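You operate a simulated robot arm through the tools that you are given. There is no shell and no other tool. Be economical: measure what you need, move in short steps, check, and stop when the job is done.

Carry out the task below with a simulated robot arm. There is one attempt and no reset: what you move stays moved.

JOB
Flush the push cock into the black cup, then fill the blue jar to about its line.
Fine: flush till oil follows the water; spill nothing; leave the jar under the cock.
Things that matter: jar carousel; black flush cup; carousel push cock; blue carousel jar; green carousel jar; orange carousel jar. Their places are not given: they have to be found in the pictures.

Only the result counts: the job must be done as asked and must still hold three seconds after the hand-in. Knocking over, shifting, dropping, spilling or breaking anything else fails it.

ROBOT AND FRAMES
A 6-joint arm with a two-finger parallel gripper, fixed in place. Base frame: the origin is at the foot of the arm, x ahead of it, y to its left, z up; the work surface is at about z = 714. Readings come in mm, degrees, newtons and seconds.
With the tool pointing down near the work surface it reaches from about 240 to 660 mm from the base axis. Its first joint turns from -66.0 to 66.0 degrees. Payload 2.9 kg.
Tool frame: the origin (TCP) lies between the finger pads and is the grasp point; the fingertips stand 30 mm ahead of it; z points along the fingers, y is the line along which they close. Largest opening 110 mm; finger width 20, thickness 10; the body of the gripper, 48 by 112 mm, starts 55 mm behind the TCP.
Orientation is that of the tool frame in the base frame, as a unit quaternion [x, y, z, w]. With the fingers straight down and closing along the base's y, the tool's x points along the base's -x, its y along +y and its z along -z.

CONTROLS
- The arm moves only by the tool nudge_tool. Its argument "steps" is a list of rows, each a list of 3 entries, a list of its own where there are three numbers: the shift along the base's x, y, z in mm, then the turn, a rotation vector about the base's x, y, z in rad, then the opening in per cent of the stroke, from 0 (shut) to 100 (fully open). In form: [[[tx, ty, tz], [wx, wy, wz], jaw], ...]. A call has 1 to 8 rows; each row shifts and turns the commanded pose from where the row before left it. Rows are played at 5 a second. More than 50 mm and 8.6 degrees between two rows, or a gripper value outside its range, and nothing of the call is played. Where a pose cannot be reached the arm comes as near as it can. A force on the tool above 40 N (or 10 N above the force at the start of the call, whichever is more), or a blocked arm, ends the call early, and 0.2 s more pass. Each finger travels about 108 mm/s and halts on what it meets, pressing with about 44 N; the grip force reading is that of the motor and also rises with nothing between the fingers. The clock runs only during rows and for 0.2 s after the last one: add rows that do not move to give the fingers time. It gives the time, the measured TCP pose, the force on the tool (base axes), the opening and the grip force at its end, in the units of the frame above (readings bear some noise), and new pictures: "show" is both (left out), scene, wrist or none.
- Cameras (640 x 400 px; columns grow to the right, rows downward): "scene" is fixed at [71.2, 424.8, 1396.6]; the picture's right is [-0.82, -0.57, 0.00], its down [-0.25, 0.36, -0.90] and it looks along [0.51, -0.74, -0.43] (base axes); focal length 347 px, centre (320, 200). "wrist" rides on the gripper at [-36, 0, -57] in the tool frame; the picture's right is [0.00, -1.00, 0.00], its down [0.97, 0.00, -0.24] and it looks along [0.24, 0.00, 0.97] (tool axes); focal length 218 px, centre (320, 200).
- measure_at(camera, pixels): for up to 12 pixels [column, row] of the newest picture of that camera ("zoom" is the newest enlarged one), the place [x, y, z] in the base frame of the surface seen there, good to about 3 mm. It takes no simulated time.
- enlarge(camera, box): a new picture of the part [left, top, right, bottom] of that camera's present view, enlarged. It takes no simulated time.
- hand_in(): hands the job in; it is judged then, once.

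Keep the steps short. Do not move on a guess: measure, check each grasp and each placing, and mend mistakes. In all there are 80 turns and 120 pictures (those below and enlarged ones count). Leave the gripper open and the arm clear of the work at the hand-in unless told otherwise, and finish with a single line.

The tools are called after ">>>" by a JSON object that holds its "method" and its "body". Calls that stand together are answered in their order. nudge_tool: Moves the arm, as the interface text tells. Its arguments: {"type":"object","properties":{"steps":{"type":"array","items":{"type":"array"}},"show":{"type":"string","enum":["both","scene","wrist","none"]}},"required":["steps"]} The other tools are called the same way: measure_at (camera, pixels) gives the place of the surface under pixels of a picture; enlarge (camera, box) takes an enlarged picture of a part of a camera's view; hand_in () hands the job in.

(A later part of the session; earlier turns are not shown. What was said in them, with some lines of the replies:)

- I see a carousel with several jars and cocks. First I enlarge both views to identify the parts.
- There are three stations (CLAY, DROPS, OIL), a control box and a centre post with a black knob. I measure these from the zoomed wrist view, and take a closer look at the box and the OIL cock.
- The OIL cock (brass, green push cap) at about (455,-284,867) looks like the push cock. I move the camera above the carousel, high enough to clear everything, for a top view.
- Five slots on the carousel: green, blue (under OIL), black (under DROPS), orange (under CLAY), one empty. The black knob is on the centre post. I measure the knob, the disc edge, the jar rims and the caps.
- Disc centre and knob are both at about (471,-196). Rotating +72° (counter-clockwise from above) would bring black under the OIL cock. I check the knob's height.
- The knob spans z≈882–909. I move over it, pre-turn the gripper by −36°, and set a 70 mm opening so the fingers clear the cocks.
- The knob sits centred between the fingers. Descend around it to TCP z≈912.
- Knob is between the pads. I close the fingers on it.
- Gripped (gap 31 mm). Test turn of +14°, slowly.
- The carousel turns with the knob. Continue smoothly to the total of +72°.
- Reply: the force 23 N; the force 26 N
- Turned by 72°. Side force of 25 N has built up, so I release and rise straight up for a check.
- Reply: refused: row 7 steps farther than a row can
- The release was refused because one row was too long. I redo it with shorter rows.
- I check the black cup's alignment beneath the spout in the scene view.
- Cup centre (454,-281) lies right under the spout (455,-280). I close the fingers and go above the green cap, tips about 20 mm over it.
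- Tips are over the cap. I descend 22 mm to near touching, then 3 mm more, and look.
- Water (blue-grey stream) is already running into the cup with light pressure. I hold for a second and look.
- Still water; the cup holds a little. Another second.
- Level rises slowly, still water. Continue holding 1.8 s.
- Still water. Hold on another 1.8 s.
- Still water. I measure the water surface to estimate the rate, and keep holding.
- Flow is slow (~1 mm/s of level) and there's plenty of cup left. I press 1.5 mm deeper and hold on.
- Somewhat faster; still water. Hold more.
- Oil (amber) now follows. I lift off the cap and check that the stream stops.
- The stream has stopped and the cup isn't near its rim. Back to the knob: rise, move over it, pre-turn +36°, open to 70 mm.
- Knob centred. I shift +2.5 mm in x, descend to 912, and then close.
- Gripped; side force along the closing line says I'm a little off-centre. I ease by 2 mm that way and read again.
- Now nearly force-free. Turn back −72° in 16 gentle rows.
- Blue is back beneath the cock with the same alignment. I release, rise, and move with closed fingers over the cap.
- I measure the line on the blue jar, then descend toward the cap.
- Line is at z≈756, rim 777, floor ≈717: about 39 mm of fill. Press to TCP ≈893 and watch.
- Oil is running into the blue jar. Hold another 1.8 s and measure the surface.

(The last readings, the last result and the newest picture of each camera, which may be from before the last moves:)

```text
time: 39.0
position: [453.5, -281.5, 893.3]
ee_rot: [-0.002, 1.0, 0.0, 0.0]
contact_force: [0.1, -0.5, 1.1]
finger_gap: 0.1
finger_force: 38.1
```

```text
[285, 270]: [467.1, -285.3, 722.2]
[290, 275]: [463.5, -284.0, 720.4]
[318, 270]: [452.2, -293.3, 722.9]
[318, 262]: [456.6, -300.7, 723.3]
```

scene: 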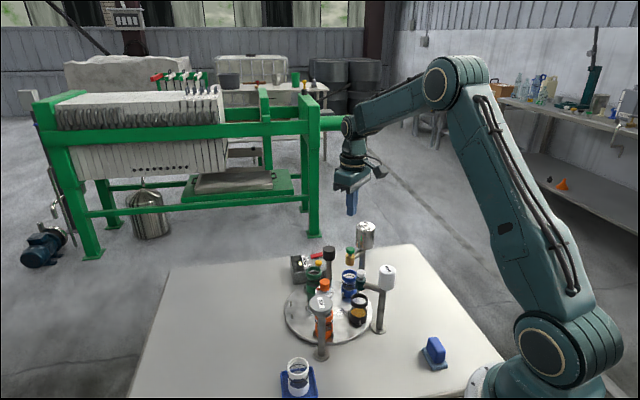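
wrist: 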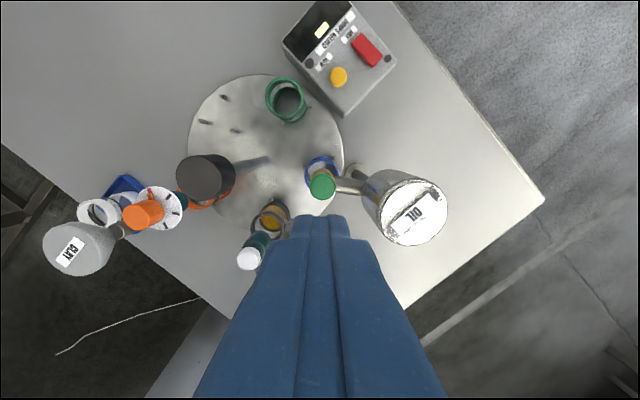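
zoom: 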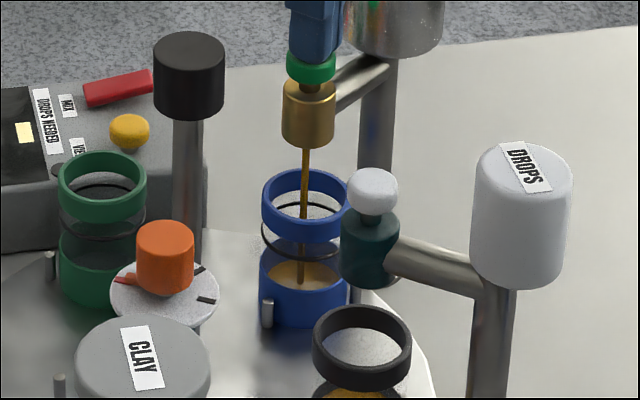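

Surface ≈722; about 2 mm/s. 34 mm remain, so three holds (5.4 s) are safe before the next look.

>>> {"method": "nudge_tool", "body": {"steps": [[[0, 0, 0], [0, 0, 0], 0], [[0, 0, 0], [0, 0, 0], 0], [[0, 0, 0], [0, 0, 0], 0], [[0, 0, 0], [0, 0, 0], 0], [[0, 0, 0], [0, 0, 0], 0], [[0, 0, 0], [0, 0, 0], 0], [[0, 0, 0], [0, 0, 0], 0], [[0, 0, 0], [0, 0, 0], 0]], "show": "none"}}

>>> {"method": "nudge_tool", "body": {"steps": [[[0, 0, 0], [0, 0, 0], 0], [[0, 0, 0], [0, 0, 0], 0], [[0, 0, 0], [0, 0, 0], 0], [[0, 0, 0], [0, 0, 0], 0], [[0, 0, 0], [0, 0, 0], 0], [[0, 0, 0], [0, 0, 0], 0], [[0, 0, 0], [0, 0, 0], 0], [[0, 0, 0], [0, 0, 0], 0]], "show": "none"}}

>>> {"method": "nudge_tool", "body": {"steps": [[[0, 0, 0], [0, 0, 0], 0], [[0, 0, 0], [0, 0, 0], 0], [[0, 0, 0], [0, 0, 0], 0], [[0, 0, 0], [0, 0, 0], 0], [[0, 0, 0], [0, 0, 0], 0], [[0, 0, 0], [0, 0, 0], 0], [[0, 0, 0], [0, 0, 0], 0], [[0, 0, 0], [0, 0, 0], 0]], "show": "none"}}

>>> {"method": "enlarge", "body": {"camera": "scene", "box": [320, 240, 384, 310]}}

>>> {"method": "measure_at", "body": {"camera": "zoom", "pixels": [[285, 262], [290, 266], [318, 262], [318, 252]]}}

```text
time: 40.8
position: [453.1, -282.4, 893.7]
ee_rot: [-0.003, 1.0, 0.0, -0.001]
contact_force: [-1.1, -0.6, 1.4]
finger_gap: 0.2
finger_force: 37.7
```

```text
time: 42.6
position: [454.7, -281.1, 893.9]
ee_rot: [-0.002, 1.0, -0.001, 0.0]
contact_force: [0.2, 0.0, 0.7]
finger_gap: 0.0
finger_force: 37.4
```

```text
time: 44.4
position: [453.8, -282.2, 893.0]
ee_rot: [-0.003, 1.0, 0.0, 0.0]
contact_force: [-0.4, -0.5, 1.6]
finger_gap: 0.0
finger_force: 37.7
```

```text
5.71 times, centred on (352, 275) of scene
```

zoom: 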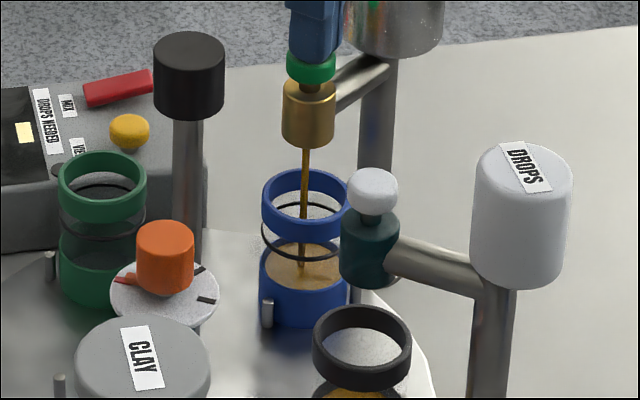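

```text
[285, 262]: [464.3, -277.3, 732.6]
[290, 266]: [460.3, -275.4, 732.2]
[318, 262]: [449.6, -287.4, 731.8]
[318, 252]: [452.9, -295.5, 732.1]
```

Surface 732, i.e. 1.9 mm/s. 24 mm left (~12.5 s). Four more holds (7.2 s) bring it to ~746.

>>> {"method": "nudge_tool", "body": {"steps": [[[0, 0, 0], [0, 0, 0], 0], [[0, 0, 0], [0, 0, 0], 0], [[0, 0, 0], [0, 0, 0], 0], [[0, 0, 0], [0, 0, 0], 0], [[0, 0, 0], [0, 0, 0], 0], [[0, 0, 0], [0, 0, 0], 0], [[0, 0, 0], [0, 0, 0], 0], [[0, 0, 0], [0, 0, 0], 0]], "show": "none"}}

>>> {"method": "nudge_tool", "body": {"steps": [[[0, 0, 0], [0, 0, 0], 0], [[0, 0, 0], [0, 0, 0], 0], [[0, 0, 0], [0, 0, 0], 0], [[0, 0, 0], [0, 0, 0], 0], [[0, 0, 0], [0, 0, 0], 0], [[0, 0, 0], [0, 0, 0], 0], [[0, 0, 0], [0, 0, 0], 0], [[0, 0, 0], [0, 0, 0], 0]], "show": "none"}}

>>> {"method": "nudge_tool", "body": {"steps": [[[0, 0, 0], [0, 0, 0], 0], [[0, 0, 0], [0, 0, 0], 0], [[0, 0, 0], [0, 0, 0], 0], [[0, 0, 0], [0, 0, 0], 0], [[0, 0, 0], [0, 0, 0], 0], [[0, 0, 0], [0, 0, 0], 0], [[0, 0, 0], [0, 0, 0], 0], [[0, 0, 0], [0, 0, 0], 0]], "show": "none"}}

>>> {"method": "nudge_tool", "body": {"steps": [[[0, 0, 0], [0, 0, 0], 0], [[0, 0, 0], [0, 0, 0], 0], [[0, 0, 0], [0, 0, 0], 0], [[0, 0, 0], [0, 0, 0], 0], [[0, 0, 0], [0, 0, 0], 0], [[0, 0, 0], [0, 0, 0], 0], [[0, 0, 0], [0, 0, 0], 0], [[0, 0, 0], [0, 0, 0], 0]], "show": "none"}}

>>> {"method": "enlarge", "body": {"camera": "scene", "box": [320, 240, 384, 310]}}

>>> {"method": "measure_at", "body": {"camera": "zoom", "pixels": [[285, 247], [290, 251], [318, 247], [322, 243], [283, 242]]}}

```text
time: 46.2
position: [455.2, -282.7, 894.4]
ee_rot: [-0.003, 1.0, 0.0, 0.001]
contact_force: [-0.2, 1.4, 0.6]
finger_gap: 0.0
finger_force: 37.7
```

```text
time: 48.0
position: [455.0, -281.2, 894.7]
ee_rot: [-0.003, 1.0, 0.0, -0.001]
contact_force: [0.5, 0.1, 1.9]
finger_gap: 0.2
finger_force: 37.6
```

```text
time: 49.8
position: [454.2, -281.8, 894.6]
ee_rot: [-0.003, 1.0, 0.0, 0.0]
contact_force: [0.5, 1.1, 0.0]
finger_gap: 0.0
finger_force: 38.0
```

```text
time: 51.6
position: [453.6, -281.1, 893.8]
ee_rot: [-0.002, 1.0, 0.0, 0.0]
contact_force: [-0.7, 0.5, -0.4]
finger_gap: 0.2
finger_force: 37.4
```

```text
5.71 times, centred on (352, 275) of scene
```

zoom: 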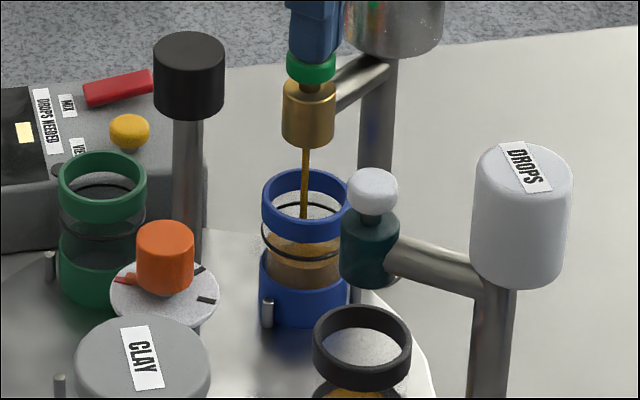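

```text
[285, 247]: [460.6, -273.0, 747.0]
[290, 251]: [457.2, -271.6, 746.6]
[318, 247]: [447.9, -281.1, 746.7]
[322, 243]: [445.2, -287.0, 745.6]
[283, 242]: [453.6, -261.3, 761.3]
```

Surface 746.6 against the line at 756. Two holds (3.6 s), then check.

>>> {"method": "nudge_tool", "body": {"steps": [[[0, 0, 0], [0, 0, 0], 0], [[0, 0, 0], [0, 0, 0], 0], [[0, 0, 0], [0, 0, 0], 0], [[0, 0, 0], [0, 0, 0], 0], [[0, 0, 0], [0, 0, 0], 0], [[0, 0, 0], [0, 0, 0], 0], [[0, 0, 0], [0, 0, 0], 0], [[0, 0, 0], [0, 0, 0], 0]], "show": "none"}}

>>> {"method": "nudge_tool", "body": {"steps": [[[0, 0, 0], [0, 0, 0], 0], [[0, 0, 0], [0, 0, 0], 0], [[0, 0, 0], [0, 0, 0], 0], [[0, 0, 0], [0, 0, 0], 0], [[0, 0, 0], [0, 0, 0], 0], [[0, 0, 0], [0, 0, 0], 0], [[0, 0, 0], [0, 0, 0], 0]], "show": "none"}}

>>> {"method": "enlarge", "body": {"camera": "scene", "box": [330, 250, 374, 295]}}

```text
time: 53.4
position: [453.8, -281.8, 893.7]
ee_rot: [-0.002, 1.0, -0.001, 0.0]
contact_force: [0.5, -0.3, 1.3]
finger_gap: 0.0
finger_force: 38.1
```

```text
time: 55.0
position: [453.8, -282.0, 892.3]
ee_rot: [-0.002, 1.0, -0.001, 0.0]
contact_force: [-0.9, 0.8, 0.9]
finger_gap: 0.0
finger_force: 36.9
```

```text
8.89 times, centred on (352, 272) of scene
```

zoom: 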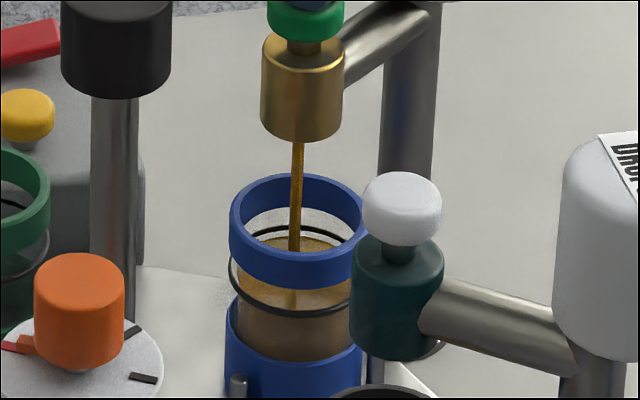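

The oil's back edge (row ~238) is just below the ring's back (row ~228). I measure it.

>>> {"method": "measure_at", "body": {"camera": "zoom", "pixels": [[280, 243], [318, 243], [310, 246], [275, 245], [330, 295], [268, 295]]}}

```text
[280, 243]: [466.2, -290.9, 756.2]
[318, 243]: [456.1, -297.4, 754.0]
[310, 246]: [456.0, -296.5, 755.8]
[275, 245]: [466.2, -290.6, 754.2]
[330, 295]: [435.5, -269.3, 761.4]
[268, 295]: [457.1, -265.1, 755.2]
```

Surface ≈754.5, line ≈756. Two more hold rows (0.4 s), then lift off at once.

>>> {"method": "nudge_tool", "body": {"steps": [[[0, 0, 0], [0, 0, 0], 0], [[0, 0, 0], [0, 0, 0], 0], [[0, 0, 15], [0, 0, 0], 0], [[0, 0, 35], [0, 0, 0], 0], [[0, 0, 45], [0, 0, 0], 0], [[0, 0, 45], [0, 0, 0], 0], [[0, 0, 0], [0, 0, 0], 0]], "show": "none"}}

>>> {"method": "enlarge", "body": {"camera": "scene", "box": [330, 250, 374, 295]}}

>>> {"method": "measure_at", "body": {"camera": "zoom", "pixels": [[280, 243], [318, 243], [297, 241], [275, 245], [297, 246]]}}

```text
time: 56.6
position: [454.1, -281.5, 1035.5]
ee_rot: [-0.002, 1.0, 0.0, -0.001]
contact_force: [0.7, -0.3, -0.6]
finger_gap: 0.0
finger_force: 38.1
```

```text
8.89 times, centred on (352, 272) of scene
```

zoom: 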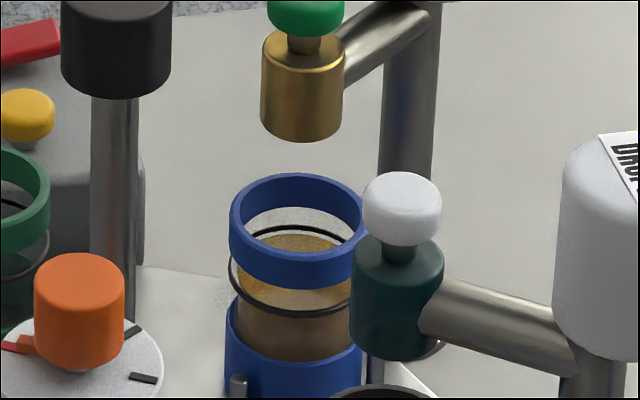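

```text
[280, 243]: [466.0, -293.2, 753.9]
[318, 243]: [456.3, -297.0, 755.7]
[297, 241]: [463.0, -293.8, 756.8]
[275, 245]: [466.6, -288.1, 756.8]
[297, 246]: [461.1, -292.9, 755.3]
```

The surface is ≈755.7, at the line, and the stream has stopped. I open the gripper and draw the arm back high and clear.

>>> {"method": "nudge_tool", "body": {"steps": [[[0, 0, 45], [0, 0, 0], 0], [[0, 0, 45], [0, 0, 0], 50], [[-30, 10, 30], [0, 0, 0], 100], [[-40, 10, 20], [0, 0, 0], 100], [[-40, 0, 20], [0, 0, 0], 100], [[0, 0, 0], [0, 0, 0], 100], [[0, 0, 0], [0, 0, 0], 100]]}}

>>> {"method": "enlarge", "body": {"camera": "scene", "box": [270, 225, 410, 395]}}

```text
time: 58.2
position: [344.7, -261.9, 1196.3]
ee_rot: [-0.003, 1.0, 0.0, 0.0]
contact_force: [0.0, 0.2, 0.3]
finger_gap: 109.7
finger_force: 0.0
```

scene: 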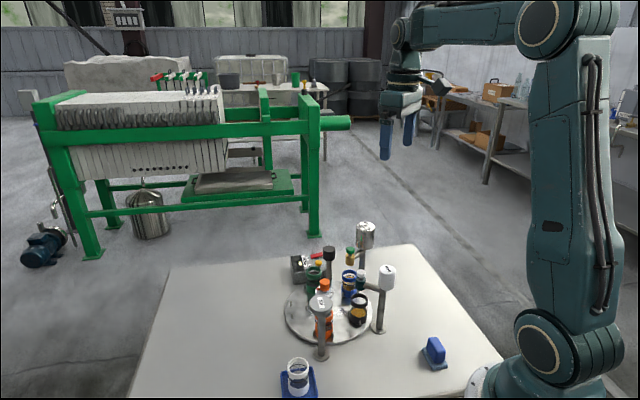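
wrist: 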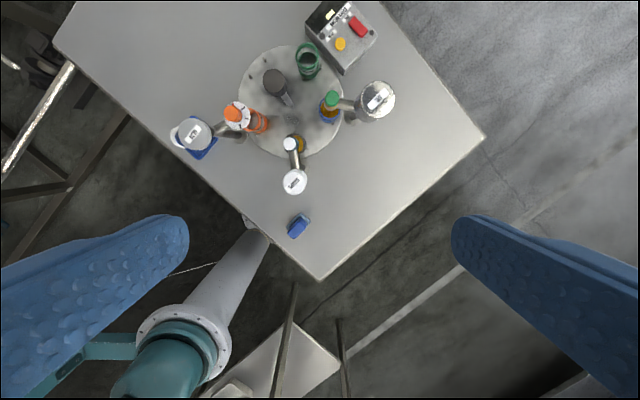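

```text
2.35 times, centred on (340, 310) of scene
```

zoom: 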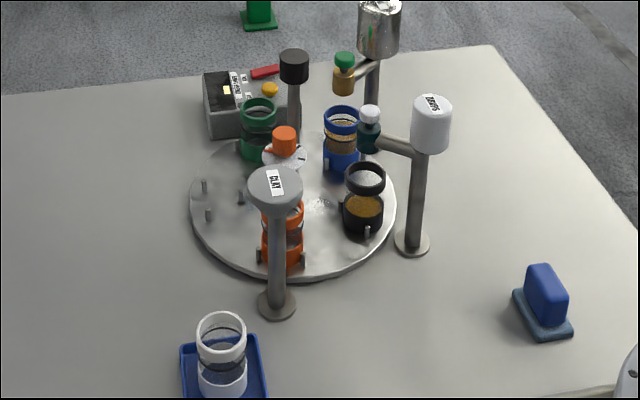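

Nothing is spilled, the blue jar is filled and sits under the cock, and the arm is clear with the gripper open. Handing in.

>>> {"method": "hand_in", "body": {}}

```text
The job is handed in.
```

The cock was flushed into the black cup until oil followed the water, and the blue jar is filled to about its line and left under the cock, with no spill seen.
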